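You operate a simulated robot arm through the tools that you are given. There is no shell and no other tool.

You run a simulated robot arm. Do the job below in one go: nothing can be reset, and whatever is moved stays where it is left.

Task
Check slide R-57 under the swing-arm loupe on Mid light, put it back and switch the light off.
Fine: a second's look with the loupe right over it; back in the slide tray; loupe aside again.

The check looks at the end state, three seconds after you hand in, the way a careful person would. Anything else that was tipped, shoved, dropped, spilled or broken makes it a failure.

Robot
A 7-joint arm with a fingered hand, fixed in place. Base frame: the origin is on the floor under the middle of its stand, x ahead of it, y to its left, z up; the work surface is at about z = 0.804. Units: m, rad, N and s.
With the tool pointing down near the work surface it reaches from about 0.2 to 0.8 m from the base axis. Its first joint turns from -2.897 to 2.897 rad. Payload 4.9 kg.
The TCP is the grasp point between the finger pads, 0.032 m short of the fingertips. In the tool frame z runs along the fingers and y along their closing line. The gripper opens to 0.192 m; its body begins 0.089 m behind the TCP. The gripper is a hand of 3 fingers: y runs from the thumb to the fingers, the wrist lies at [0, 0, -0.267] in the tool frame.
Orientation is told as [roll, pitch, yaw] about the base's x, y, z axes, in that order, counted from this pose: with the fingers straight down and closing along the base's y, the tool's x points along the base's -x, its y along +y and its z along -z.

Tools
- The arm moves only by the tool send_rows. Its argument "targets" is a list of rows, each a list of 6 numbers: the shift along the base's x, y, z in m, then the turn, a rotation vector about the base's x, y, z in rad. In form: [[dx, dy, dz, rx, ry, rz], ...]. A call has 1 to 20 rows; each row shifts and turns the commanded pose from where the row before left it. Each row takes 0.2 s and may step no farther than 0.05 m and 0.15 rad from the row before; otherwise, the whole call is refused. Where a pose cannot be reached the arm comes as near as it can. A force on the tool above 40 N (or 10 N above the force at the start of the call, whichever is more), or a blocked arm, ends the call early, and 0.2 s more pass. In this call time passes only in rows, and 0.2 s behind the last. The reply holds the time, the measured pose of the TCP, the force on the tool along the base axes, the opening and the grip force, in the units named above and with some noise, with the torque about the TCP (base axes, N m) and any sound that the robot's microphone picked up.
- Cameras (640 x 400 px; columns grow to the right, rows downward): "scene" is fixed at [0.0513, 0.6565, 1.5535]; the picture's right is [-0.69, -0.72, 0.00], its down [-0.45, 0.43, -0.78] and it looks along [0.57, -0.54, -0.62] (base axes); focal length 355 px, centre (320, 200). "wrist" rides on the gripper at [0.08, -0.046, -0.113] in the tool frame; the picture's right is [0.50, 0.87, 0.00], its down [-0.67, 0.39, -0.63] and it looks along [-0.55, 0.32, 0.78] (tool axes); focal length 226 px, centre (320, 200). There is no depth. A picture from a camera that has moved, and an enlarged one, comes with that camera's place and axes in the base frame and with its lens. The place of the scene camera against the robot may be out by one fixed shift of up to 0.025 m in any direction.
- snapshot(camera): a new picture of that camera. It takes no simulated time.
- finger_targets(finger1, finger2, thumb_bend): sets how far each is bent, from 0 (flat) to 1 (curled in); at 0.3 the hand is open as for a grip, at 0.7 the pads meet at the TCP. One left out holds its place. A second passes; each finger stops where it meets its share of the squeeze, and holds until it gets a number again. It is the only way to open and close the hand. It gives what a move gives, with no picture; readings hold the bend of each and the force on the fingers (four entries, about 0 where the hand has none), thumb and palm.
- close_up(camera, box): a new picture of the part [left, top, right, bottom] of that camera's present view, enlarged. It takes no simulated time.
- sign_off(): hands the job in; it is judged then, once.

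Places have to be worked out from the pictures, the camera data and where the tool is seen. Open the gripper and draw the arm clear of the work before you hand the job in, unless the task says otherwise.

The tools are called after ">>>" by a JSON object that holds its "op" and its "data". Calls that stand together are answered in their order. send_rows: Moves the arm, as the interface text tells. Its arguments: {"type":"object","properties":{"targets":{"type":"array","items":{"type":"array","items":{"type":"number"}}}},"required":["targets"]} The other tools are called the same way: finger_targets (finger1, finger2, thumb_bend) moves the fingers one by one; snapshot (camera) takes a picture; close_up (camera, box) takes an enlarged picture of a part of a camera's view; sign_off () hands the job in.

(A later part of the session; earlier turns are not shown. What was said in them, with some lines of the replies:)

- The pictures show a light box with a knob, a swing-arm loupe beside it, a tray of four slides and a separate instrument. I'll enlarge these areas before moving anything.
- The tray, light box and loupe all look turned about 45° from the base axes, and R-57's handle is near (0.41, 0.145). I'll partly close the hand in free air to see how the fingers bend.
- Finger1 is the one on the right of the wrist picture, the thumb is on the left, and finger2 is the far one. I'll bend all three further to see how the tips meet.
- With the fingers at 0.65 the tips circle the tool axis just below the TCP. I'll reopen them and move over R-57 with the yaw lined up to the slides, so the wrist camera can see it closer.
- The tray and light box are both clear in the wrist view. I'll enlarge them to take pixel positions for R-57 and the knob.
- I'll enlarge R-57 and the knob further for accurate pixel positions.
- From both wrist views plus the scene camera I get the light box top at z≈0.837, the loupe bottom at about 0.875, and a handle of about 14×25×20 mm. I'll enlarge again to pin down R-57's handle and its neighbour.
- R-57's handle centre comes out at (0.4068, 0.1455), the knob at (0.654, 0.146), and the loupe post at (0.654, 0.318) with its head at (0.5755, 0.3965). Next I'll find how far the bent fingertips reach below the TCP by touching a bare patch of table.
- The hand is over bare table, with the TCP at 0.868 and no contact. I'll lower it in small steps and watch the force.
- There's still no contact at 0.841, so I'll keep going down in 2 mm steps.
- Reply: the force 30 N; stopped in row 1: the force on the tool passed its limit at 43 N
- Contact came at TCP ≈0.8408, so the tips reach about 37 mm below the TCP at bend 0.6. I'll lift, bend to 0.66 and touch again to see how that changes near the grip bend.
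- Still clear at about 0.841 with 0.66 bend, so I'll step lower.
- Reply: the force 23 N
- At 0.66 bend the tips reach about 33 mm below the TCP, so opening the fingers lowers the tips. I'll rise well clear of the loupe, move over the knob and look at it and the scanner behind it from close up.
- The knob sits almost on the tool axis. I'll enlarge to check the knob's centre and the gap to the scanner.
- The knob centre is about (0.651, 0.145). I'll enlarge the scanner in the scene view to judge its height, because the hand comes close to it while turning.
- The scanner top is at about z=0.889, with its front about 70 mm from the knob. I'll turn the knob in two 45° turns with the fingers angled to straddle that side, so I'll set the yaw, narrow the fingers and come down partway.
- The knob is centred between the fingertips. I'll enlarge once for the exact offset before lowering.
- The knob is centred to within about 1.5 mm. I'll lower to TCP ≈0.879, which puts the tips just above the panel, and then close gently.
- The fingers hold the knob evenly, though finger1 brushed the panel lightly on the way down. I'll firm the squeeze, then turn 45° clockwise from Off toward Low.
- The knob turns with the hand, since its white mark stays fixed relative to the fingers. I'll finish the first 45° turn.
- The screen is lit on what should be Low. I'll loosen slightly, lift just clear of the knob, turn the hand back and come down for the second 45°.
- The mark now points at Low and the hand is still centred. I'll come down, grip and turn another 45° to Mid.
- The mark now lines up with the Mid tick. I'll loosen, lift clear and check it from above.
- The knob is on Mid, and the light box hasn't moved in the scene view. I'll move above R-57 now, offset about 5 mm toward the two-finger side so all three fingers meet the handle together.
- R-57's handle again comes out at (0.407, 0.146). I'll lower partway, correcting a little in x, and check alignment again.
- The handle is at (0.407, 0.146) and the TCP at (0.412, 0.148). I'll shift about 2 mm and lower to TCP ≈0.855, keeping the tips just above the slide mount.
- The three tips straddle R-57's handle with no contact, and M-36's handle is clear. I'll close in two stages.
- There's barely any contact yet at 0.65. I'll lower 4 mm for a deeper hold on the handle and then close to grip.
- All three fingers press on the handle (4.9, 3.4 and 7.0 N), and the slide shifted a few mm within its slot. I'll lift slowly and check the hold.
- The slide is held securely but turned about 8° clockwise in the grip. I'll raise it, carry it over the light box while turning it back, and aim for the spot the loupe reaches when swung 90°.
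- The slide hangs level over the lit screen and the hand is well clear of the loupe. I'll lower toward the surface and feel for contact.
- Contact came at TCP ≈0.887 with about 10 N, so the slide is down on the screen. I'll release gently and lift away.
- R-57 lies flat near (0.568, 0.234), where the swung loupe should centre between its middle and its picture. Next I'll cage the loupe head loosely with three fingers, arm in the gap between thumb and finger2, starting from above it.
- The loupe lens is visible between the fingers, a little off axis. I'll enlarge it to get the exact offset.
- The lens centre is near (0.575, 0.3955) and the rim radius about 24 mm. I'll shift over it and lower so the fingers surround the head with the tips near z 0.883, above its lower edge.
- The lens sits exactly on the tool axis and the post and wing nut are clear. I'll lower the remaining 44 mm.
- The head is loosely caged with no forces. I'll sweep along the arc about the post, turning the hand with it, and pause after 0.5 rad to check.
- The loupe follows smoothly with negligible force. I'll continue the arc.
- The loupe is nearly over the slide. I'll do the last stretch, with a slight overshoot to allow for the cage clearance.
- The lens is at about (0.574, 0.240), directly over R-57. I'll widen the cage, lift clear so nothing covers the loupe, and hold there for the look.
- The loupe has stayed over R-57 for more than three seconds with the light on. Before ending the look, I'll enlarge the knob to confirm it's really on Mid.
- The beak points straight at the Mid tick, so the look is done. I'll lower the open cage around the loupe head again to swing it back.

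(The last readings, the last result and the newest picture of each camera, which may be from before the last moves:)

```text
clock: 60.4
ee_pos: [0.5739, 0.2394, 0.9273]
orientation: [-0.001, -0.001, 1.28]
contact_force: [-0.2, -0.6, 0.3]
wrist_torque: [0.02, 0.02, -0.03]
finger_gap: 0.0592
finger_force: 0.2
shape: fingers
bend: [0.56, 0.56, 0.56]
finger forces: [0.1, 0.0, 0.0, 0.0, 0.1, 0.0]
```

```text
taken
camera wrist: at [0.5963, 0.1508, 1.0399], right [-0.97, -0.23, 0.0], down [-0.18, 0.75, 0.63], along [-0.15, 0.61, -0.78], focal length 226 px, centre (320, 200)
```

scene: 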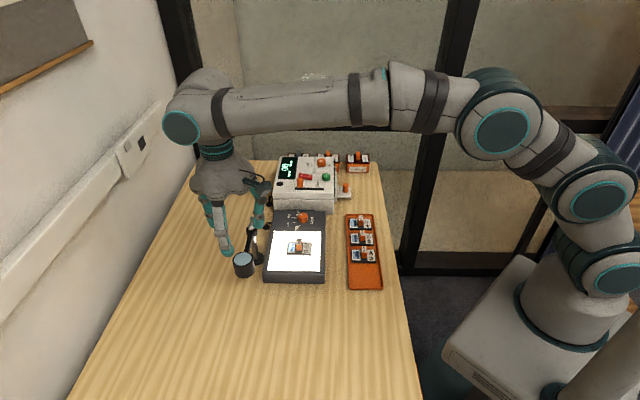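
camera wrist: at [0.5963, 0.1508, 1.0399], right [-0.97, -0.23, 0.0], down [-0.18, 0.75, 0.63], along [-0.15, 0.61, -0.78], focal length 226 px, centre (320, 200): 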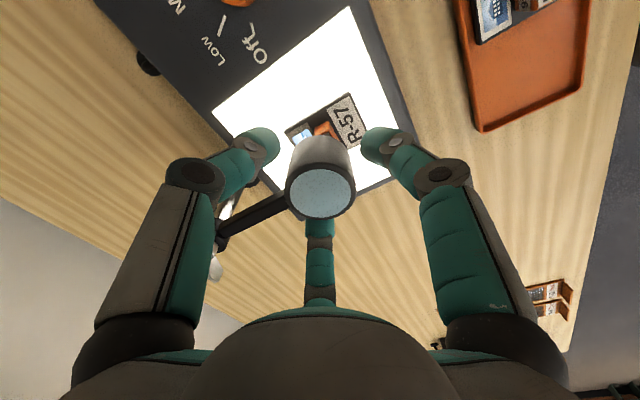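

The cage is around the head again. I'll sweep back along the same arc in two parts.

>>> {"op": "send_rows", "data": {"targets": [[-0.0033, 0.0034, 0, 0, 0, -0.043], [-0.007, 0.0085, 0, 0, 0, -0.1], [-0.0062, 0.0092, 0, 0, 0, -0.1], [-0.0052, 0.0097, 0, 0, 0, -0.1], [-0.0042, 0.0102, 0, 0, 0, -0.1], [-0.0032, 0.0105, 0, 0, 0, -0.1], [-0.0021, 0.0108, 0, 0, 0, -0.1], [-0.001, 0.011, 0, 0, 0, -0.1]]}}

>>> {"op": "send_rows", "data": {"targets": [[0.0001, 0.0111, 0, 0, 0, -0.1], [0.0012, 0.0109, 0, 0, 0, -0.1], [0.0022, 0.0108, 0, 0, 0, -0.1], [0.0034, 0.0105, 0, 0, 0, -0.1], [0.0043, 0.0101, 0, 0, 0, -0.1], [0.0054, 0.0097, 0, 0, 0, -0.1], [0.0063, 0.009, 0, 0, 0, -0.1], [0.0072, 0.0084, 0, 0, 0, -0.1]]}}

>>> {"op": "snapshot", "data": {"camera": "wrist"}}

>>> {"op": "close_up", "data": {"camera": "scene", "box": [180, 160, 320, 290]}}

```text
clock: 62.2
ee_pos: [0.5436, 0.3114, 0.9274]
orientation: [-0.001, 0.0, 0.535]
contact_force: [0.1, 0.1, -0.1]
wrist_torque: [-0.05, -0.02, -0.02]
finger_gap: 0.0596
finger_force: 0.0
shape: fingers
bend: [0.56, 0.56, 0.56]
finger forces: [0.1, 0.0, 0.0, 0.0, 0.1, 0.0]
```

```text
clock: 64.0
ee_pos: [0.574, 0.3935, 0.9273]
orientation: [0.0, 0.0, -0.265]
contact_force: [0.9, -0.3, 0.0]
wrist_torque: [-0.03, -0.02, -0.02]
finger_gap: 0.0592
finger_force: 0.0
shape: fingers
bend: [0.56, 0.56, 0.56]
finger forces: [0.0, 0.1, 0.1, 0.0, 0.0, 0.0]
```

```text
taken
camera wrist: at [0.4856, 0.3701, 1.0396], right [-0.26, 0.97, 0.0], down [0.75, 0.2, 0.63], along [0.61, 0.16, -0.78], focal length 226 px, centre (320, 200)
```

wrist: 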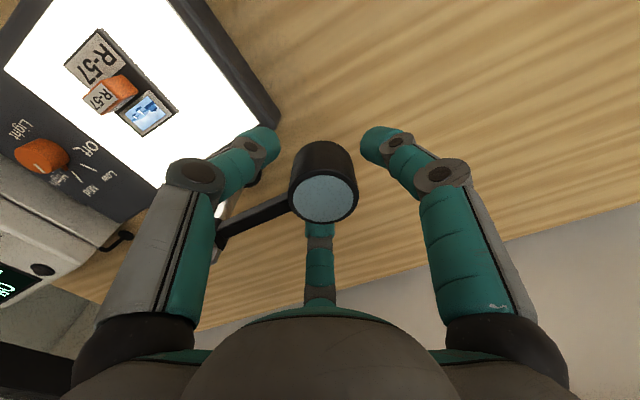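

```text
3.08 times, centred on (250, 225) of scene
camera zoom: at [0.0513, 0.6565, 1.5535], right [-0.69, -0.72, 0.0], down [-0.45, 0.43, -0.78], along [0.57, -0.54, -0.62], focal length 1093 px, centre (535, 123)
```

zoom: 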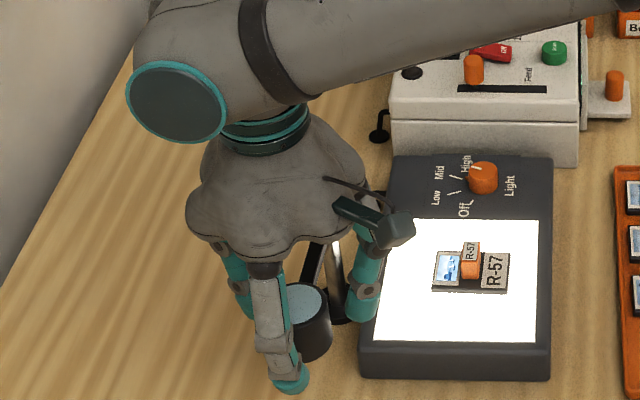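

The loupe is back at its original spot. I'll widen the fingers and rise straight up to clear it.

>>> {"op": "finger_targets", "data": {"finger1": 0.52, "finger2": 0.52, "thumb_bend": 0.52}}

>>> {"op": "send_rows", "data": {"targets": [[0, 0, 0.02, 0, 0, 0], [0, 0, 0.04, 0, 0, 0], [0, 0, 0.05, 0, 0, 0], [-0.0014, -0.04, 0, 0, 0, -0.095], [-0.0014, -0.04, 0, 0, 0, -0.095], [-0.0014, -0.04, 0, 0, 0, -0.095], [-0.0014, -0.039, 0, 0, 0, -0.095]]}}

>>> {"op": "finger_targets", "data": {"finger1": 0.61, "finger2": 0.61, "thumb_bend": 0.61}}

>>> {"op": "close_up", "data": {"camera": "wrist", "box": [240, 50, 400, 180]}}

>>> {"op": "snapshot", "data": {"camera": "scene"}}

```text
clock: 65.0
ee_pos: [0.574, 0.3921, 0.9276]
orientation: [0.001, 0.002, -0.263]
contact_force: [-0.8, -1.3, -0.2]
wrist_torque: [-0.03, 0.0, -0.01]
finger_gap: 0.0753
finger_force: 0.2
shape: fingers
bend: [0.52, 0.52, 0.52]
finger forces: [0.1, 0.0, 0.1, 0.0, 0.1, 0.0]
```

```text
clock: 66.6
ee_pos: [0.5654, 0.2336, 1.0386]
orientation: [-0.001, 0.001, -0.645]
contact_force: [-0.2, 1.2, 0.1]
wrist_torque: [0.0, -0.03, -0.03]
finger_gap: 0.0753
finger_force: 0.1
shape: fingers
bend: [0.52, 0.52, 0.52]
finger forces: [0.0, 0.0, 0.0, 0.0, 0.0, 0.0]
```

```text
clock: 67.6
ee_pos: [0.5655, 0.2355, 1.0386]
orientation: [0.0, -0.001, -0.643]
contact_force: [0.2, -0.3, 0.3]
wrist_torque: [0.01, -0.02, -0.02]
finger_gap: 0.0382
finger_force: 0.2
shape: fingers
bend: [0.61, 0.61, 0.61]
finger forces: [0.1, 0.0, 0.0, 0.0, 0.0, 0.1]
```

```text
3.08 times, centred on (320, 115) of wrist
camera zoom: at [0.4751, 0.2461, 1.1503], right [0.12, 0.99, 0.0], down [0.77, -0.09, 0.63], along [0.63, -0.08, -0.78], focal length 696 px, centre (320, 462)
```

zoom: 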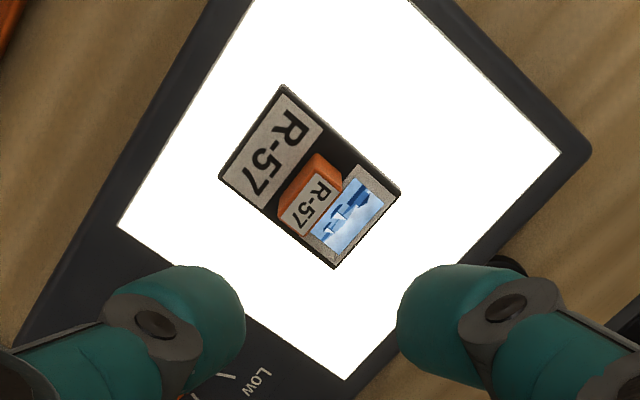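

```text
taken
```

scene: 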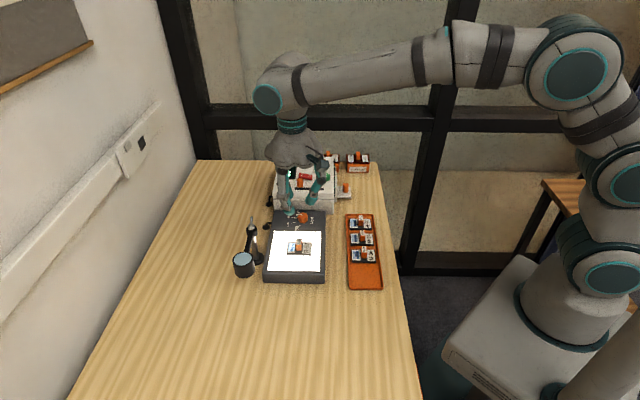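

The loupe is aside and R-57 sits undisturbed on the screen. Going back down to the pose where I released it should repeat the same stable grip, so I'll approach that from above.

>>> {"op": "send_rows", "data": {"targets": [[0.0032, 0, -0.03, 0, 0, 0], [0, 0, -0.04, 0, 0, 0], [0, 0, -0.035, 0, 0, 0]]}}

>>> {"op": "send_rows", "data": {"targets": [[0, 0, 0, 0, 0, 0]]}}

>>> {"op": "close_up", "data": {"camera": "wrist", "box": [240, 70, 400, 220]}}

```text
clock: 68.4
ee_pos: [0.5709, 0.235, 0.9338]
orientation: [-0.001, 0.0, -0.643]
contact_force: [0.6, -0.2, 0.7]
wrist_torque: [-0.03, 0.02, 0.01]
finger_gap: 0.0382
finger_force: 0.1
shape: fingers
bend: [0.61, 0.61, 0.61]
finger forces: [0.0, 0.0, 0.0, 0.0, 0.0, 0.0]
```

```text
clock: 68.8
ee_pos: [0.572, 0.2357, 0.9319]
orientation: [0.001, 0.001, -0.641]
contact_force: [-0.1, -0.9, 0.2]
wrist_torque: [-0.01, -0.02, -0.01]
finger_gap: 0.0383
finger_force: 0.0
shape: fingers
bend: [0.61, 0.61, 0.61]
finger forces: [0.1, 0.1, 0.0, 0.1, 0.0, 0.1]
```

```text
2.67 times, centred on (320, 145) of wrist
camera zoom: at [0.4809, 0.2461, 1.0445], right [0.12, 0.99, 0.0], down [0.77, -0.09, 0.63], along [0.63, -0.08, -0.78], focal length 603 px, centre (320, 347)
```

zoom: 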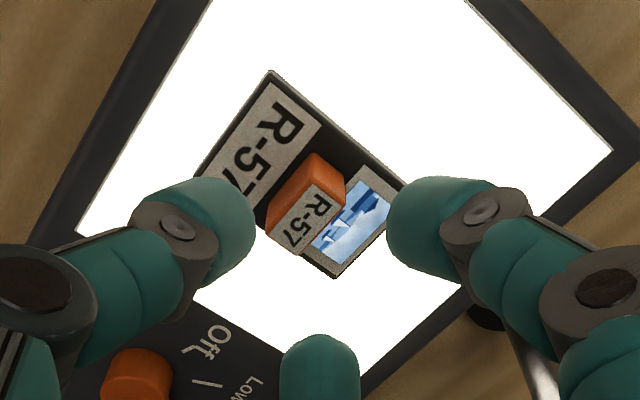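

The handle is about 5 mm from the tool axis, against 2.4 mm in the earlier grip. I'll correct by (-2, -2) mm and lower to just above the slide mount.

>>> {"op": "send_rows", "data": {"targets": [[-0.0019, -0.002, -0.015, 0, 0, 0], [0, 0, -0.015, 0, 0, 0], [0, 0, -0.011, 0, 0, 0]]}}

>>> {"op": "finger_targets", "data": {"finger1": 0.65, "finger2": 0.65, "thumb_bend": 0.65}}

>>> {"op": "close_up", "data": {"camera": "wrist", "box": [240, 90, 400, 240]}}

```text
clock: 69.6
ee_pos: [0.5685, 0.2336, 0.8917]
orientation: [0.002, 0.001, -0.643]
contact_force: [0.5, -0.3, -0.7]
wrist_torque: [0.01, -0.02, -0.01]
finger_gap: 0.0382
finger_force: 0.1
shape: fingers
bend: [0.61, 0.61, 0.61]
finger forces: [0.1, 0.1, 0.1, 0.0, 0.0, 0.1]
```

```text
clock: 70.6
ee_pos: [0.5689, 0.2347, 0.8913]
orientation: [0.001, -0.002, -0.642]
contact_force: [0.8, 0.3, 0.6]
wrist_torque: [-0.02, -0.01, 0.0]
finger_gap: 0.0222
finger_force: 0.0
shape: fingers
bend: [0.65, 0.65, 0.65]
finger forces: [0.0, 0.1, 0.0, 0.1, 0.0, 0.0]
```

```text
2.67 times, centred on (320, 165) of wrist
camera zoom: at [0.4779, 0.2452, 1.0039], right [0.12, 0.99, 0.0], down [0.77, -0.09, 0.63], along [0.63, -0.08, -0.78], focal length 603 px, centre (320, 293)
```

zoom: 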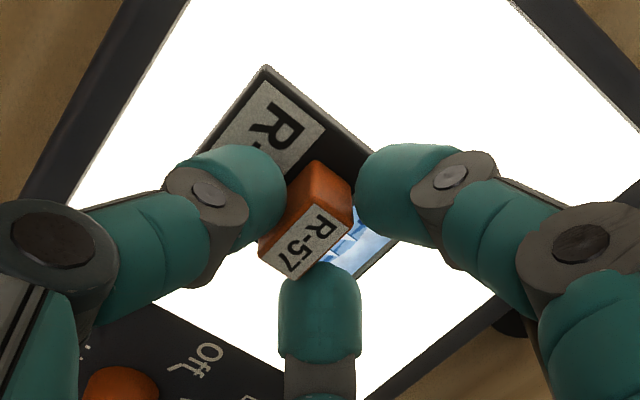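

There's no contact yet at 0.65. I'll lower 4 mm to the earlier grip depth and close.

>>> {"op": "send_rows", "data": {"targets": [[0, 0, -0.002, 0, 0, 0], [0, 0, -0.002, 0, 0, 0]]}}

>>> {"op": "finger_targets", "data": {"finger1": 0.7, "finger2": 0.7, "thumb_bend": 0.7}}

>>> {"op": "send_rows", "data": {"targets": [[0, 0, 0.005, 0, 0, 0], [0, 0, 0.015, 0, 0, 0], [0, 0, 0.025, 0, 0, 0]]}}

>>> {"op": "close_up", "data": {"camera": "wrist", "box": [240, 80, 400, 230]}}

>>> {"op": "close_up", "data": {"camera": "scene", "box": [220, 160, 400, 300]}}

```text
clock: 71.2
ee_pos: [0.569, 0.2335, 0.8886]
orientation: [0.002, -0.001, -0.64]
contact_force: [1.1, 0.9, -0.5]
wrist_torque: [0.03, 0.01, -0.02]
finger_gap: 0.0221
finger_force: 0.2
shape: fingers
bend: [0.65, 0.65, 0.65]
finger forces: [0.0, 0.2, 0.1, 0.0, 0.1, 0.0]
```

```text
clock: 72.2
ee_pos: [0.5692, 0.234, 0.8878]
orientation: [0.0, 0.001, -0.643]
contact_force: [0.2, 0.1, -0.2]
wrist_torque: [-0.01, -0.02, 0.04]
finger_gap: 0.0143
finger_force: 6.6
shape: fingers
bend: [0.67, 0.66, 0.67]
finger forces: [3.5, 4.2, 0.0, 0.0, 5.4, 0.0]
```

```text
clock: 73.0
ee_pos: [0.5686, 0.2333, 0.9316]
orientation: [-0.003, 0.0, -0.641]
contact_force: [0.0, -0.7, -0.8]
wrist_torque: [0.03, 0.0, 0.02]
finger_gap: 0.0143
finger_force: 6.6
shape: fingers
bend: [0.67, 0.66, 0.67]
finger forces: [3.6, 4.2, 0.1, 0.0, 5.3, 0.0]
```

```text
2.67 times, centred on (320, 155) of wrist
camera zoom: at [0.478, 0.2452, 1.0438], right [0.12, 0.99, 0.0], down [0.77, -0.09, 0.63], along [0.63, -0.08, -0.78], focal length 603 px, centre (320, 320)
```

zoom: 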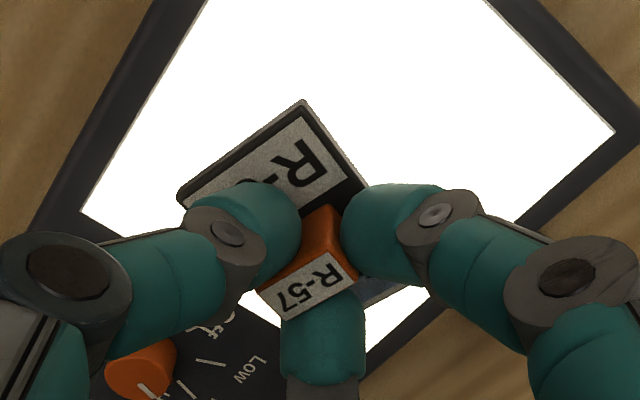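

```text
2.86 times, centred on (310, 230) of scene
camera zoom: at [0.0513, 0.6565, 1.5535], right [-0.69, -0.72, 0.0], down [-0.45, 0.43, -0.78], along [0.57, -0.54, -0.62], focal length 1015 px, centre (349, 114)
```

zoom: 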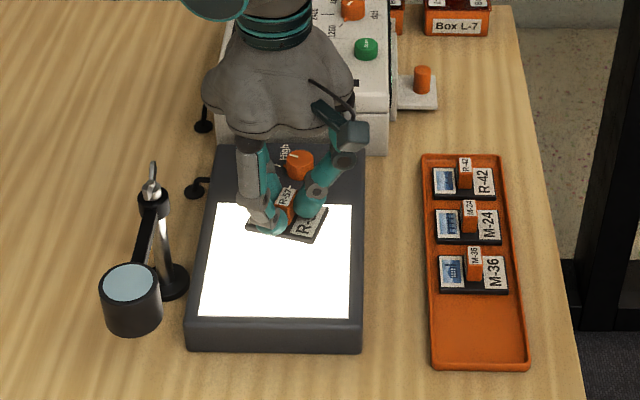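

R-57 is lifted but has twisted further in the grip, so its long axis is now near 30° in the base frame. I'll carry it above its tray slot and turn the hand about +15° to line it up.

>>> {"op": "send_rows", "data": {"targets": [[0, 0, 0.02, 0, 0, 0], [-0.0331, -0.017, 0, 0, 0, 0.053], [-0.0331, -0.017, 0, 0, 0, 0.053], [-0.0331, -0.017, 0, 0, 0, 0.053], [-0.0331, -0.017, 0, 0, 0, 0.053], [-0.0331, -0.017, 0, 0, 0, 0.053], [0, 0, -0.02, 0, 0, 0], [0, 0, -0.02, 0, 0, 0]]}}

>>> {"op": "snapshot", "data": {"camera": "wrist"}}

>>> {"op": "close_up", "data": {"camera": "wrist", "box": [230, 60, 410, 220]}}

>>> {"op": "close_up", "data": {"camera": "scene", "box": [300, 190, 420, 300]}}

```text
clock: 74.8
ee_pos: [0.4039, 0.1481, 0.9136]
orientation: [0.0, 0.0, -0.376]
contact_force: [0.1, 0.3, -1.0]
wrist_torque: [-0.03, 0.01, 0.0]
finger_gap: 0.014
finger_force: 6.3
shape: fingers
bend: [0.67, 0.66, 0.67]
finger forces: [3.6, 4.2, 0.0, 0.0, 5.2, 0.1]
```

```text
taken
camera wrist: at [0.3129, 0.1355, 1.0259], right [-0.15, 0.99, 0.0], down [0.77, 0.11, 0.63], along [0.63, 0.09, -0.77], focal length 226 px, centre (320, 200)
```

wrist: 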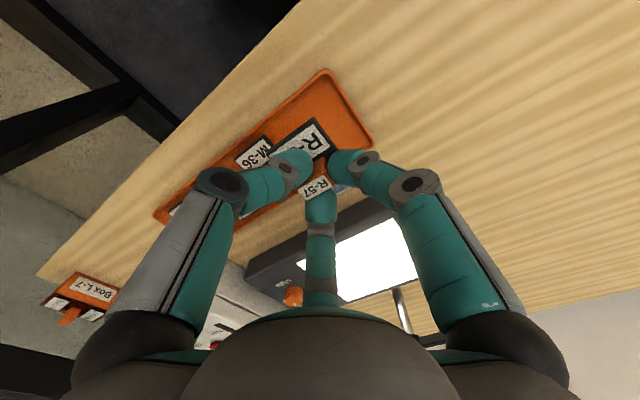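

```text
2.50 times, centred on (320, 140) of wrist
camera zoom: at [0.3129, 0.1355, 1.0259], right [-0.15, 0.99, 0.0], down [0.77, 0.11, 0.63], along [0.63, 0.09, -0.77], focal length 565 px, centre (320, 350)
```

zoom: 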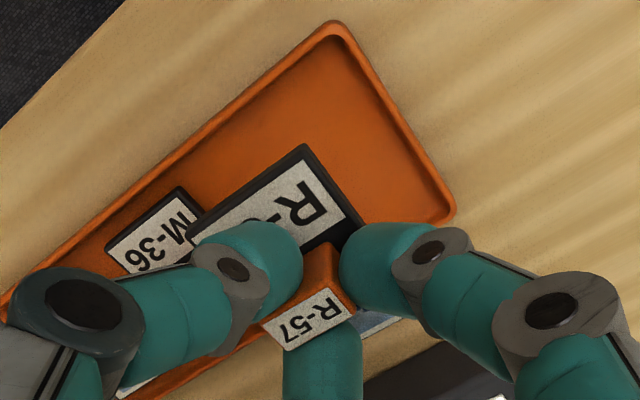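

```text
3.64 times, centred on (360, 245) of scene
camera zoom: at [0.0513, 0.6565, 1.5535], right [-0.69, -0.72, 0.0], down [-0.45, 0.43, -0.78], along [0.57, -0.54, -0.62], focal length 1292 px, centre (174, 36)
```

zoom: 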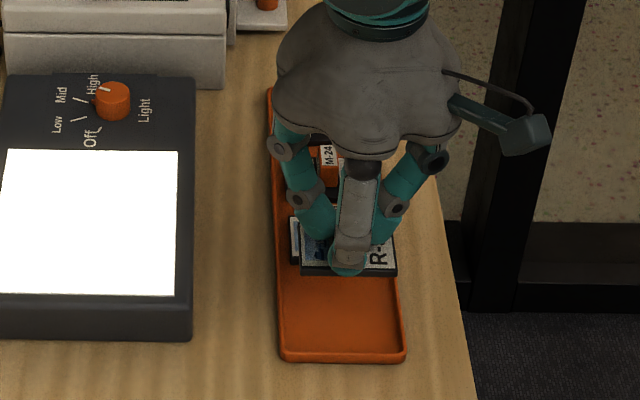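

The slide is aligned with its slot: its corner is at (0.367, 0.139), matching the original (0.3675, 0.1395). I'll lower it and feel for the tray floor.

>>> {"op": "send_rows", "data": {"targets": [[0.0008, 0.0004, -0.02, 0, 0, 0], [0, 0, -0.02, 0, 0, 0], [0, 0, -0.013, 0, 0, 0]]}}

>>> {"op": "close_up", "data": {"camera": "wrist", "box": [230, 80, 410, 240]}}

>>> {"op": "close_up", "data": {"camera": "scene", "box": [300, 190, 420, 300]}}

```text
clock: 75.6
ee_pos: [0.4049, 0.1483, 0.8602]
orientation: [0.001, -0.001, -0.378]
contact_force: [0.2, 0.1, -0.5]
wrist_torque: [0.0, -0.01, -0.04]
finger_gap: 0.014
finger_force: 6.7
shape: fingers
bend: [0.67, 0.66, 0.67]
finger forces: [3.5, 4.2, 0.0, 0.0, 5.2, 0.1]
```

```text
2.50 times, centred on (320, 160) of wrist
camera zoom: at [0.314, 0.1354, 0.972], right [-0.15, 0.99, 0.0], down [0.77, 0.11, 0.63], along [0.63, 0.09, -0.78], focal length 565 px, centre (320, 300)
```

zoom: 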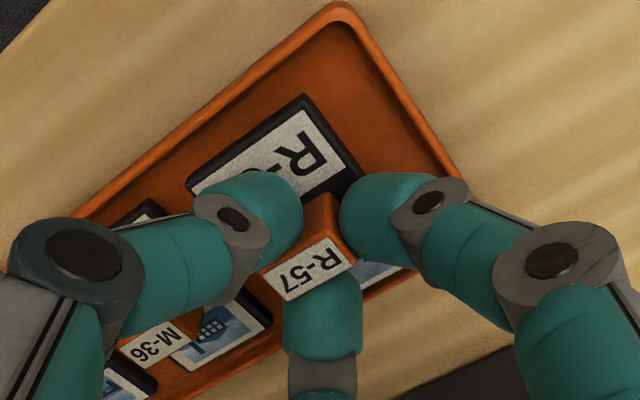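

```text
3.64 times, centred on (360, 245) of scene
camera zoom: at [0.0513, 0.6565, 1.5535], right [-0.69, -0.72, 0.0], down [-0.45, 0.43, -0.78], along [0.57, -0.54, -0.62], focal length 1292 px, centre (174, 36)
```

zoom: 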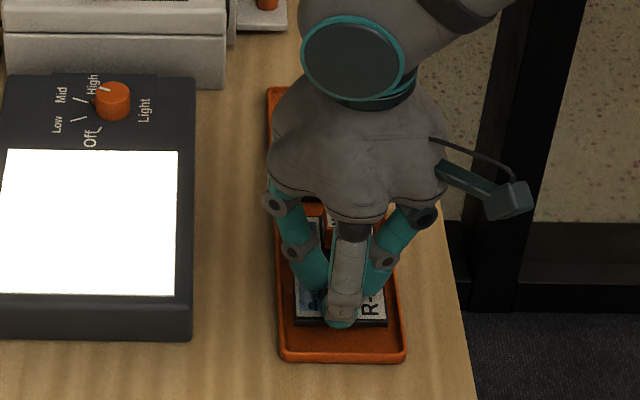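

The slide sits inside the tray walls and parallel to them. I'll lower the last few millimetres gently.

>>> {"op": "send_rows", "data": {"targets": [[0, 0, -0.003, 0, 0, 0]]}}

>>> {"op": "send_rows", "data": {"targets": [[0, 0, -0.002, 0, 0, 0]]}}

>>> {"op": "send_rows", "data": {"targets": [[0, 0, -0.002, 0, 0, 0]]}}

```text
clock: 76.0
ee_pos: [0.4044, 0.1487, 0.857]
orientation: [-0.001, 0.0, -0.376]
contact_force: [0.2, -0.9, -0.2]
wrist_torque: [-0.01, -0.02, 0.0]
finger_gap: 0.0142
finger_force: 6.5
shape: fingers
bend: [0.67, 0.66, 0.67]
finger forces: [3.5, 4.2, 0.0, 0.1, 5.2, 0.0]
```

```text
clock: 76.4
ee_pos: [0.4064, 0.1472, 0.8563]
orientation: [0.0, 0.0, -0.377]
contact_force: [0.2, -0.4, -0.4]
wrist_torque: [0.04, 0.02, 0.0]
finger_gap: 0.0141
finger_force: 6.6
shape: fingers
bend: [0.67, 0.66, 0.67]
finger forces: [3.5, 4.2, 0.0, 0.1, 5.2, 0.0]
```

```text
clock: 76.8
ee_pos: [0.4059, 0.1492, 0.8533]
orientation: [0.001, 0.0, -0.377]
contact_force: [0.3, 0.6, -0.6]
wrist_torque: [0.0, 0.03, -0.02]
finger_gap: 0.0141
finger_force: 7.0
shape: fingers
bend: [0.67, 0.66, 0.67]
finger forces: [3.5, 4.2, 0.0, 0.0, 5.3, 0.1]
```

No contact yet at 0.853, so I'll keep stepping down 1–1.5 mm at a time.

>>> {"op": "send_rows", "data": {"targets": [[0, 0, -0.0015, 0, 0, 0]]}}

>>> {"op": "send_rows", "data": {"targets": [[0, 0, -0.001, 0, 0, 0]]}}

>>> {"op": "close_up", "data": {"camera": "scene", "box": [330, 230, 420, 300]}}

```text
clock: 77.2
ee_pos: [0.4052, 0.1477, 0.8513]
orientation: [0.0, 0.001, -0.377]
contact_force: [0.1, 0.0, -0.3]
wrist_torque: [-0.03, 0.01, 0.0]
finger_gap: 0.0141
finger_force: 6.3
shape: fingers
bend: [0.67, 0.66, 0.67]
finger forces: [3.4, 4.2, 0.1, 0.0, 5.2, 0.1]
```

```text
clock: 77.6
ee_pos: [0.4037, 0.1477, 0.852]
orientation: [0.0, 0.001, -0.376]
contact_force: [0.9, -0.1, 1.2]
wrist_torque: [0.02, -0.03, -0.02]
finger_gap: 0.0141
finger_force: 6.4
shape: fingers
bend: [0.67, 0.66, 0.68]
finger forces: [3.6, 4.4, 0.0, 0.0, 5.1, 0.0]
```

```text
5.71 times, centred on (375, 265) of scene
camera zoom: at [0.0513, 0.6565, 1.5535], right [-0.69, -0.72, 0.0], down [-0.45, 0.43, -0.78], along [0.57, -0.54, -0.62], focal length 2030 px, centre (6, -171)
```

zoom: 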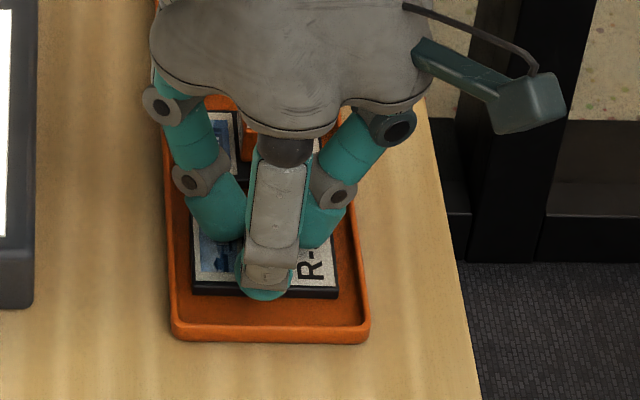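

Contact is just starting at 1.2 N. I'll take one more small step to seat it and then release.

>>> {"op": "send_rows", "data": {"targets": [[0, 0, -0.001, 0, 0, 0]]}}

>>> {"op": "finger_targets", "data": {"finger1": 0.62, "finger2": 0.62, "thumb_bend": 0.62}}

>>> {"op": "close_up", "data": {"camera": "wrist", "box": [230, 80, 410, 240]}}

```text
clock: 78.0
ee_pos: [0.4041, 0.1484, 0.8502]
orientation: [0.002, -0.002, -0.377]
contact_force: [-1.6, 0.1, 6.7]
wrist_torque: [-0.03, -0.02, 0.01]
finger_gap: 0.0139
finger_force: 7.5
shape: fingers
bend: [0.67, 0.66, 0.68]
finger forces: [4.3, 4.9, 0.1, 0.0, 6.8, 0.0]
```

```text
clock: 79.0
ee_pos: [0.404, 0.1476, 0.8503]
orientation: [0.0, 0.0, -0.378]
contact_force: [0.1, 0.7, 5.4]
wrist_torque: [-0.03, -0.05, 0.01]
finger_gap: 0.0313
finger_force: 2.3
shape: fingers
bend: [0.62, 0.63, 0.63]
finger forces: [0.1, 2.8, 0.0, 0.0, 2.8, 0.0]
```

```text
2.50 times, centred on (320, 160) of wrist
camera zoom: at [0.314, 0.1349, 0.9616], right [-0.15, 0.99, 0.0], down [0.77, 0.11, 0.63], along [0.63, 0.09, -0.77], focal length 565 px, centre (320, 300)
```

zoom: 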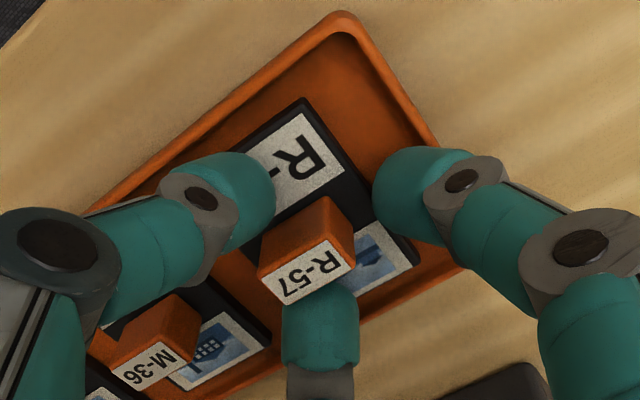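

The handle is free, with only light fingertip pressure on the mount. I'll raise straight up and inspect the tray.

>>> {"op": "send_rows", "data": {"targets": [[0, 0, 0.004, 0, 0, 0], [0, 0, 0.01, 0, 0, 0], [0, 0, 0.03, 0, 0, 0], [0, 0, 0.05, 0, 0, 0], [0, 0, 0.05, 0, 0, 0]]}}

>>> {"op": "close_up", "data": {"camera": "wrist", "box": [220, 40, 420, 190]}}

>>> {"op": "close_up", "data": {"camera": "scene", "box": [220, 195, 400, 300]}}

```text
clock: 80.2
ee_pos: [0.406, 0.1454, 0.9931]
orientation: [0.0, 0.0, -0.377]
contact_force: [0.3, -0.3, 1.2]
wrist_torque: [-0.01, 0.01, -0.01]
finger_gap: 0.0333
finger_force: 0.1
shape: fingers
bend: [0.62, 0.62, 0.62]
finger forces: [0.1, 0.0, 0.0, 0.0, 0.1, 0.1]
```

```text
2.67 times, centred on (320, 115) of wrist
camera zoom: at [0.3154, 0.1324, 1.1065], right [-0.15, 0.99, 0.0], down [0.77, 0.11, 0.63], along [0.62, 0.09, -0.78], focal length 603 px, centre (320, 427)
```

zoom: 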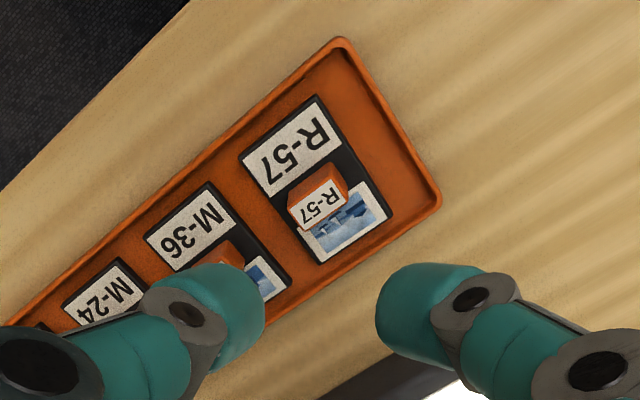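

```text
3.56 times, centred on (310, 248) of scene
camera zoom: at [0.0513, 0.6565, 1.5535], right [-0.69, -0.72, 0.0], down [-0.45, 0.43, -0.78], along [0.57, -0.54, -0.62], focal length 1263 px, centre (356, 31)
```

zoom: 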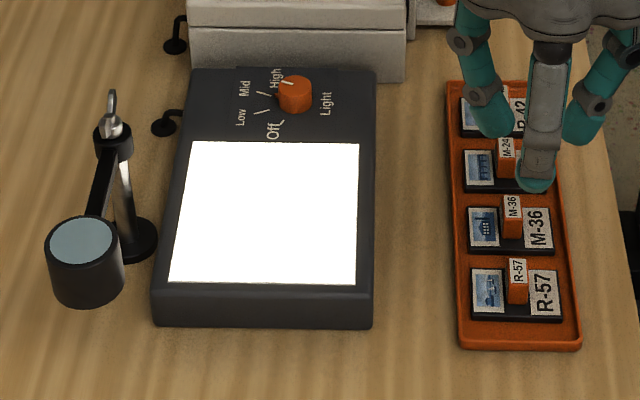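

R-57 is back in its slot, the other slides are undisturbed, and the loupe is aside. Next I'll go back over the knob, at the yaw where I let go on Mid, to turn the light off.

>>> {"op": "send_rows", "data": {"targets": [[0.0409, -0.0003, 0.006, 0, 0, -0.0678], [0.0409, -0.0003, 0.006, 0, 0, -0.0678], [0.0409, -0.0003, 0.006, 0, 0, -0.0678], [0.0409, -0.0003, 0, 0, 0, -0.0678], [0.0409, -0.0003, 0, 0, 0, -0.0678], [0.0407, -0.0002, 0, 0, 0, -0.0678], [0, 0, -0.04, 0, 0, 0], [0, 0, -0.04, 0, 0, 0], [0, 0, -0.015, 0, 0, 0]]}}

>>> {"op": "finger_targets", "data": {"finger1": 0.61, "finger2": 0.61, "thumb_bend": 0.61}}

>>> {"op": "close_up", "data": {"camera": "wrist", "box": [250, 90, 390, 230]}}

>>> {"op": "close_up", "data": {"camera": "scene", "box": [240, 120, 380, 250]}}

```text
clock: 82.2
ee_pos: [0.649, 0.1451, 0.9157]
orientation: [0.001, 0.001, -0.785]
contact_force: [-0.3, -0.4, -0.4]
wrist_torque: [0.02, 0.01, 0.02]
finger_gap: 0.0333
finger_force: 0.2
shape: fingers
bend: [0.62, 0.62, 0.62]
finger forces: [0.0, 0.1, 0.1, 0.1, 0.0, 0.1]
```

```text
clock: 83.2
ee_pos: [0.6493, 0.1443, 0.915]
orientation: [-0.001, 0.0, -0.784]
contact_force: [0.8, -0.1, -0.2]
wrist_torque: [0.01, -0.03, 0.03]
finger_gap: 0.0373
finger_force: 0.0
shape: fingers
bend: [0.61, 0.61, 0.61]
finger forces: [0.1, 0.0, 0.0, 0.1, 0.1, 0.1]
```

```text
2.86 times, centred on (320, 160) of wrist
camera zoom: at [0.561, 0.17, 1.0271], right [0.26, 0.97, 0.0], down [0.75, -0.2, 0.63], along [0.61, -0.16, -0.78], focal length 646 px, centre (320, 314)
```

zoom: 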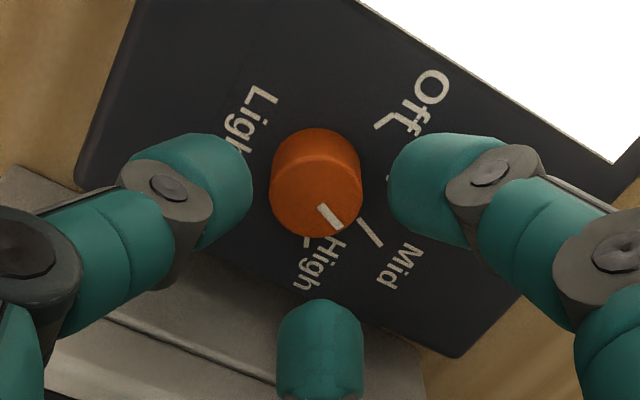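

```text
3.08 times, centred on (310, 185) of scene
camera zoom: at [0.0513, 0.6565, 1.5535], right [-0.69, -0.72, 0.0], down [-0.45, 0.43, -0.78], along [0.57, -0.54, -0.62], focal length 1093 px, centre (351, 246)
```

zoom: 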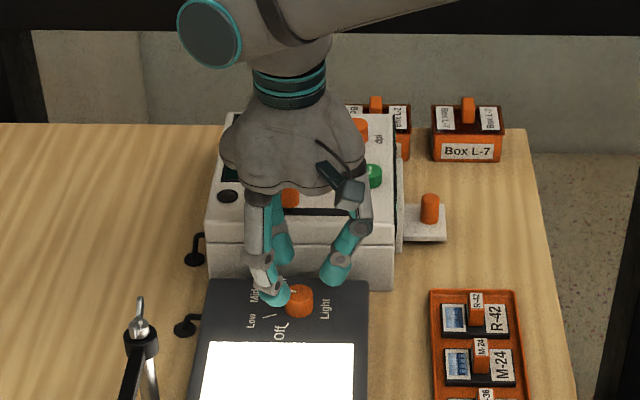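

The hand is about 2 mm off the knob axis. I'll correct, lower to the same height as before and grip.

>>> {"op": "send_rows", "data": {"targets": [[0.0019, -0.0006, -0.015, 0, 0, 0], [0, 0, -0.013, 0, 0, 0], [0, 0, -0.0075, 0, 0, 0]]}}

>>> {"op": "finger_targets", "data": {"finger1": 0.7, "finger2": 0.7, "thumb_bend": 0.68}}

>>> {"op": "close_up", "data": {"camera": "wrist", "box": [250, 90, 390, 230]}}

```text
clock: 84.0
ee_pos: [0.6497, 0.1468, 0.8808]
orientation: [0.001, 0.001, -0.783]
contact_force: [0.7, -0.1, 0.2]
wrist_torque: [-0.04, 0.0, -0.03]
finger_gap: 0.0371
finger_force: 0.0
shape: fingers
bend: [0.61, 0.61, 0.61]
finger forces: [0.0, 0.1, 0.0, 0.0, 0.1, 0.1]
```

```text
clock: 85.0
ee_pos: [0.6504, 0.1443, 0.8797]
orientation: [-0.001, -0.001, -0.784]
contact_force: [-0.6, -0.9, -0.9]
wrist_torque: [-0.03, 0.0, -0.02]
finger_gap: 0.0215
finger_force: 9.1
shape: fingers
bend: [0.66, 0.65, 0.65]
finger forces: [5.1, 6.0, 0.1, 0.0, 6.6, 0.0]
```

```text
2.86 times, centred on (320, 160) of wrist
camera zoom: at [0.5625, 0.1701, 0.9927], right [0.26, 0.97, 0.0], down [0.75, -0.2, 0.63], along [0.61, -0.16, -0.78], focal length 646 px, centre (320, 314)
```

zoom: 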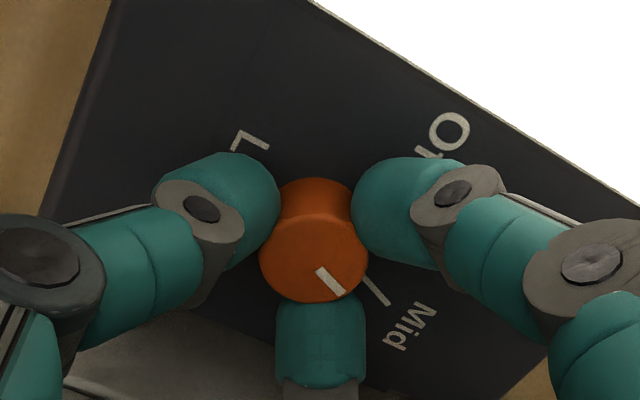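

The grip on the knob is even at about 5–7 N. I'll turn 45° counter-clockwise toward Low, release, lift, turn the hand back and come down again.

>>> {"op": "send_rows", "data": {"targets": [[0, 0, 0, 0, 0, 0.131], [0, 0, 0, 0, 0, 0.131], [0, 0, 0, 0, 0, 0.131], [0, 0, 0, 0, 0, 0.131], [0, 0, 0, 0, 0, 0.131], [0, 0, 0, 0, 0, 0.131]]}}

>>> {"op": "finger_targets", "data": {"finger1": 0.61, "finger2": 0.61, "thumb_bend": 0.61}}

>>> {"op": "send_rows", "data": {"targets": [[0, 0, 0.01, 0, 0, 0], [0, 0, 0.02, 0, 0, 0], [0, 0, 0, 0, 0, -0.132], [0, 0, 0, 0, 0, -0.132], [0, 0, 0, 0, 0, -0.132], [0, 0, 0, 0, 0, -0.132], [0, 0, 0, 0, 0, -0.132]]}}

>>> {"op": "close_up", "data": {"camera": "wrist", "box": [250, 90, 390, 230]}}

```text
clock: 86.4
ee_pos: [0.6511, 0.1452, 0.8804]
orientation: [0.0, 0.001, 0.005]
contact_force: [-7.4, 0.9, -1.0]
wrist_torque: [-0.01, 0.22, -0.03]
finger_gap: 0.0217
finger_force: 9.5
shape: fingers
bend: [0.65, 0.66, 0.65]
finger forces: [7.9, 4.7, 0.0, 0.0, 6.3, 0.1]
```

```text
clock: 87.4
ee_pos: [0.6523, 0.1444, 0.8821]
orientation: [-0.001, -0.001, 0.003]
contact_force: [-0.6, 0.9, 0.3]
wrist_torque: [-0.01, -0.01, -0.04]
finger_gap: 0.0373
finger_force: 0.0
shape: fingers
bend: [0.61, 0.61, 0.61]
finger forces: [0.1, 0.0, 0.0, 0.1, 0.1, 0.0]
```

```text
clock: 89.0
ee_pos: [0.6515, 0.1459, 0.9117]
orientation: [0.0, -0.001, -0.658]
contact_force: [-0.4, 0.2, 0.3]
wrist_torque: [0.0, 0.01, -0.04]
finger_gap: 0.0374
finger_force: 0.1
shape: fingers
bend: [0.61, 0.61, 0.61]
finger forces: [0.1, 0.0, 0.0, 0.1, 0.1, 0.1]
```

```text
2.86 times, centred on (320, 160) of wrist
camera zoom: at [0.5611, 0.1588, 1.0232], right [0.13, 0.99, 0.0], down [0.77, -0.1, 0.63], along [0.63, -0.09, -0.78], focal length 646 px, centre (320, 314)
```

zoom: 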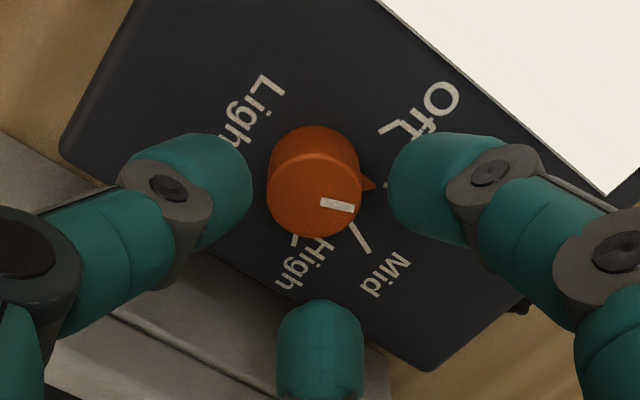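

The knob now points to Low and the screen is dimmer. I'll come down with a 1 mm correction and turn the last 45° to Off.

>>> {"op": "send_rows", "data": {"targets": [[0, -0.001, -0.015, 0, 0, 0], [0, 0, -0.016, 0, 0, 0]]}}

>>> {"op": "finger_targets", "data": {"finger1": 0.7, "finger2": 0.7, "thumb_bend": 0.68}}

>>> {"op": "send_rows", "data": {"targets": [[0, 0, 0, 0, 0, 0.131], [0, 0, 0, 0, 0, 0.131], [0, 0, 0, 0, 0, 0.131], [0, 0, 0, 0, 0, 0.131], [0, 0, 0, 0, 0, 0.131], [0, 0, 0, 0, 0, 0.131]]}}

>>> {"op": "close_up", "data": {"camera": "wrist", "box": [250, 90, 390, 230]}}

>>> {"op": "snapshot", "data": {"camera": "scene"}}

```text
clock: 89.6
ee_pos: [0.6533, 0.1436, 0.8798]
orientation: [-0.001, 0.0, -0.658]
contact_force: [-1.2, 0.5, 2.2]
wrist_torque: [0.04, 0.02, 0.02]
finger_gap: 0.0372
finger_force: 0.7
shape: fingers
bend: [0.61, 0.61, 0.61]
finger forces: [1.1, 0.3, 0.1, 0.1, 0.0, 0.0]
```

```text
clock: 90.6
ee_pos: [0.6533, 0.1448, 0.8796]
orientation: [0.001, 0.001, -0.656]
contact_force: [-0.8, -0.6, 0.8]
wrist_torque: [-0.01, 0.03, 0.01]
finger_gap: 0.0236
finger_force: 9.2
shape: fingers
bend: [0.65, 0.66, 0.65]
finger forces: [6.6, 4.8, 0.1, 0.0, 6.4, 0.1]
```

```text
clock: 92.0
ee_pos: [0.6517, 0.1455, 0.8792]
orientation: [0.0, 0.0, 0.13]
contact_force: [2.1, 1.9, 1.2]
wrist_torque: [0.06, -0.05, 0.01]
finger_gap: 0.0234
finger_force: 9.2
shape: fingers
bend: [0.65, 0.66, 0.65]
finger forces: [6.6, 6.6, 0.0, 0.0, 5.6, 0.0]
```

```text
2.86 times, centred on (320, 160) of wrist
camera zoom: at [0.5794, 0.0893, 0.9919], right [-0.61, 0.79, 0.0], down [0.61, 0.47, 0.63], along [0.5, 0.38, -0.78], focal length 646 px, centre (320, 314)
```

zoom: 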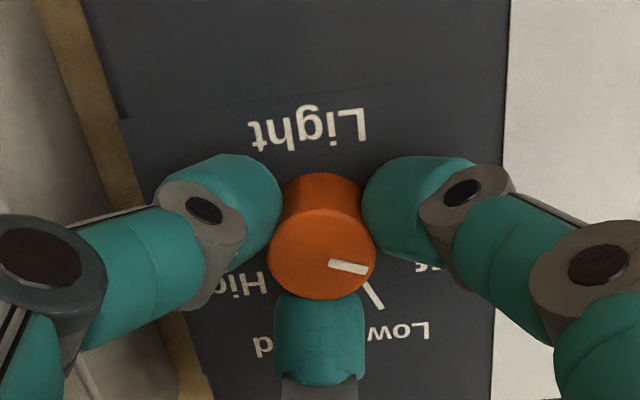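

```text
taken
```

scene: 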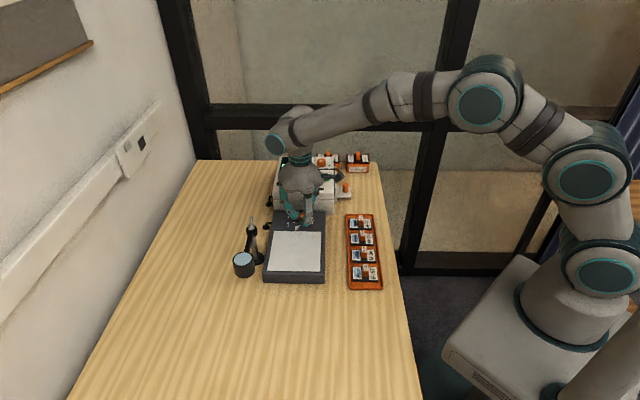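

The screen is dark and the mark is back at Off. I'll release, lift straight up and check everything.

>>> {"op": "finger_targets", "data": {"finger1": 0.61, "finger2": 0.61, "thumb_bend": 0.61}}

>>> {"op": "send_rows", "data": {"targets": [[0, 0, 0.01, 0, 0, 0], [0, 0, 0.03, 0, 0, 0], [0, 0, 0.05, 0, 0, 0], [0, 0, 0.05, 0, 0, 0], [0, 0, 0.05, 0, 0, 0]]}}

>>> {"op": "close_up", "data": {"camera": "wrist", "box": [250, 40, 390, 160]}}

>>> {"op": "close_up", "data": {"camera": "scene", "box": [220, 145, 400, 300]}}

```text
clock: 93.0
ee_pos: [0.6514, 0.1434, 0.8794]
orientation: [-0.001, 0.001, 0.13]
contact_force: [0.0, 0.2, 2.3]
wrist_torque: [-0.02, 0.03, -0.01]
finger_gap: 0.0365
finger_force: 1.1
shape: fingers
bend: [0.62, 0.62, 0.61]
finger forces: [0.8, 0.5, 0.1, 0.0, 0.8, 0.0]
```

```text
clock: 94.2
ee_pos: [0.6529, 0.1408, 1.0683]
orientation: [0.0, 0.003, 0.129]
contact_force: [1.1, -0.5, -0.9]
wrist_torque: [0.01, 0.05, 0.0]
finger_gap: 0.0373
finger_force: 0.0
shape: fingers
bend: [0.61, 0.61, 0.61]
finger forces: [0.1, 0.0, 0.1, 0.0, 0.0, 0.0]
```

```text
3.33 times, centred on (320, 100) of wrist
camera zoom: at [0.5818, 0.086, 1.1806], right [-0.61, 0.79, 0.0], down [0.62, 0.47, 0.63], along [0.5, 0.38, -0.78], focal length 754 px, centre (320, 533)
```

zoom: 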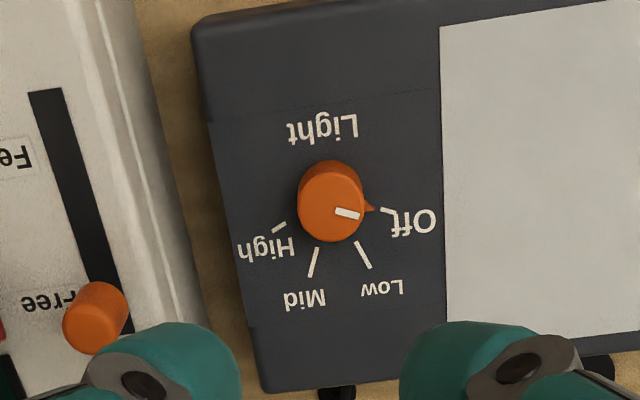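

```text
2.58 times, centred on (310, 222) of scene
camera zoom: at [0.0513, 0.6565, 1.5535], right [-0.69, -0.72, 0.0], down [-0.45, 0.43, -0.78], along [0.57, -0.54, -0.62], focal length 916 px, centre (346, 142)
```

zoom: 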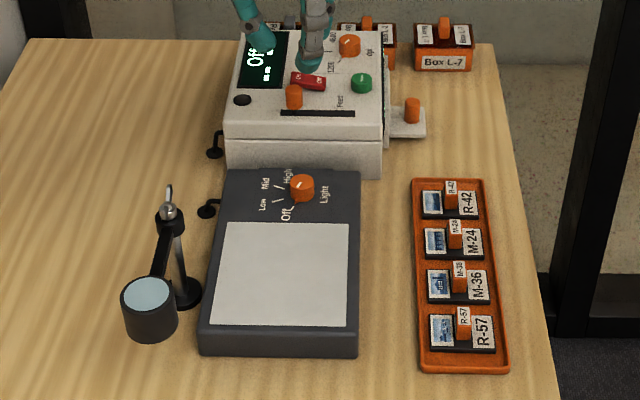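

Everything is as wanted: knob at Off, screen dark, R-57 in its slot, loupe aside, and nothing else has moved. I'll draw the arm up and back, then open the hand.

>>> {"op": "send_rows", "data": {"targets": [[0, 0, 0.04, 0, 0, 0], [0, 0, 0.04, 0, 0, 0], [-0.04, -0.018, 0, 0, 0, -0.026], [-0.04, -0.018, 0, 0, 0, -0.026], [-0.04, -0.018, 0, 0, 0, -0.026], [-0.04, -0.018, 0, 0, 0, -0.026], [-0.04, -0.018, 0, 0, 0, -0.026]]}}

>>> {"op": "finger_targets", "data": {"finger1": 0.3, "finger2": 0.3, "thumb_bend": 0.3}}

>>> {"op": "snapshot", "data": {"camera": "scene"}}

>>> {"op": "close_up", "data": {"camera": "scene", "box": [220, 190, 400, 300]}}

```text
clock: 95.8
ee_pos: [0.4521, 0.0536, 1.1486]
orientation: [0.0, 0.001, -0.002]
contact_force: [0.7, -0.6, 0.1]
wrist_torque: [0.01, -0.01, -0.03]
finger_gap: 0.0374
finger_force: 0.1
shape: fingers
bend: [0.61, 0.61, 0.61]
finger forces: [0.1, 0.0, 0.0, 0.0, 0.1, 0.1]
```

```text
clock: 96.8
ee_pos: [0.4511, 0.0544, 1.1496]
orientation: [0.0, -0.001, 0.001]
contact_force: [-0.2, -0.3, 0.5]
wrist_torque: [0.03, 0.01, 0.04]
finger_gap: 0.1676
finger_force: 0.0
shape: fingers
bend: [0.3, 0.3, 0.3]
finger forces: [0.0, 0.1, 0.0, 0.1, 0.0, 0.1]
```

```text
taken
```

scene: 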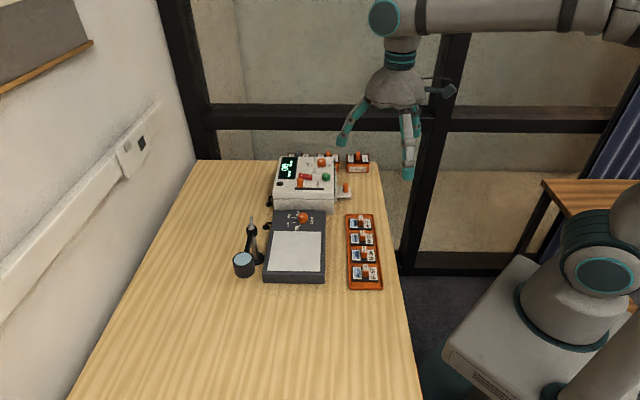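

```text
3.56 times, centred on (310, 245) of scene
camera zoom: at [0.0513, 0.6565, 1.5535], right [-0.69, -0.72, 0.0], down [-0.45, 0.43, -0.78], along [0.57, -0.54, -0.62], focal length 1263 px, centre (356, 40)
```

zoom: 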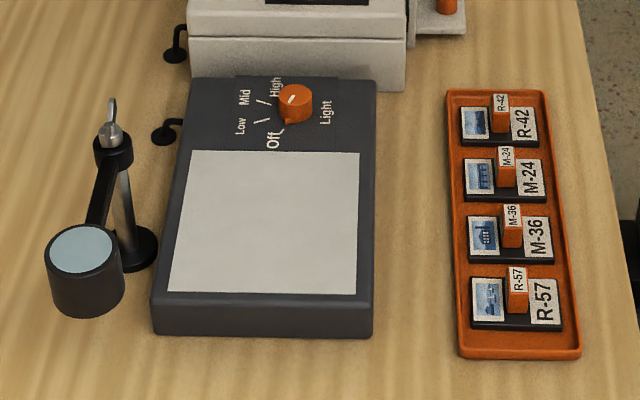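

The scene matches the starting picture: light off, loupe aside, R-57 back in the tray, hand open and clear of the work. I'm handing the job in.

>>> {"op": "sign_off", "data": {}}

```text
The job is handed in.
```

I checked slide R-57 under the loupe on Mid light, put it back in its tray slot, and switched the light off. The job is handed in.

- **Look:** The loupe stayed over R-57 for about four seconds. Its axis sat about 9 mm from the middle of the slide and 12 mm from the middle of the picture. The knob pointed straight at the Mid mark throughout.
- **End state:** In the last picture, R-57 is in its slot beside the other three slides. The loupe is aside where it started, the knob is at Off and the screen is dark. The hand is open and drawn clear.
- **Slide handling:** R-57 twisted in the grip both times I picked it up. I turned the hand to compensate, and it lies straight in the tray.
- **Contact:** The fingers brushed the light box panel and the edge of the slide mount with light force. I saw no sign that the light box or anything else moved.
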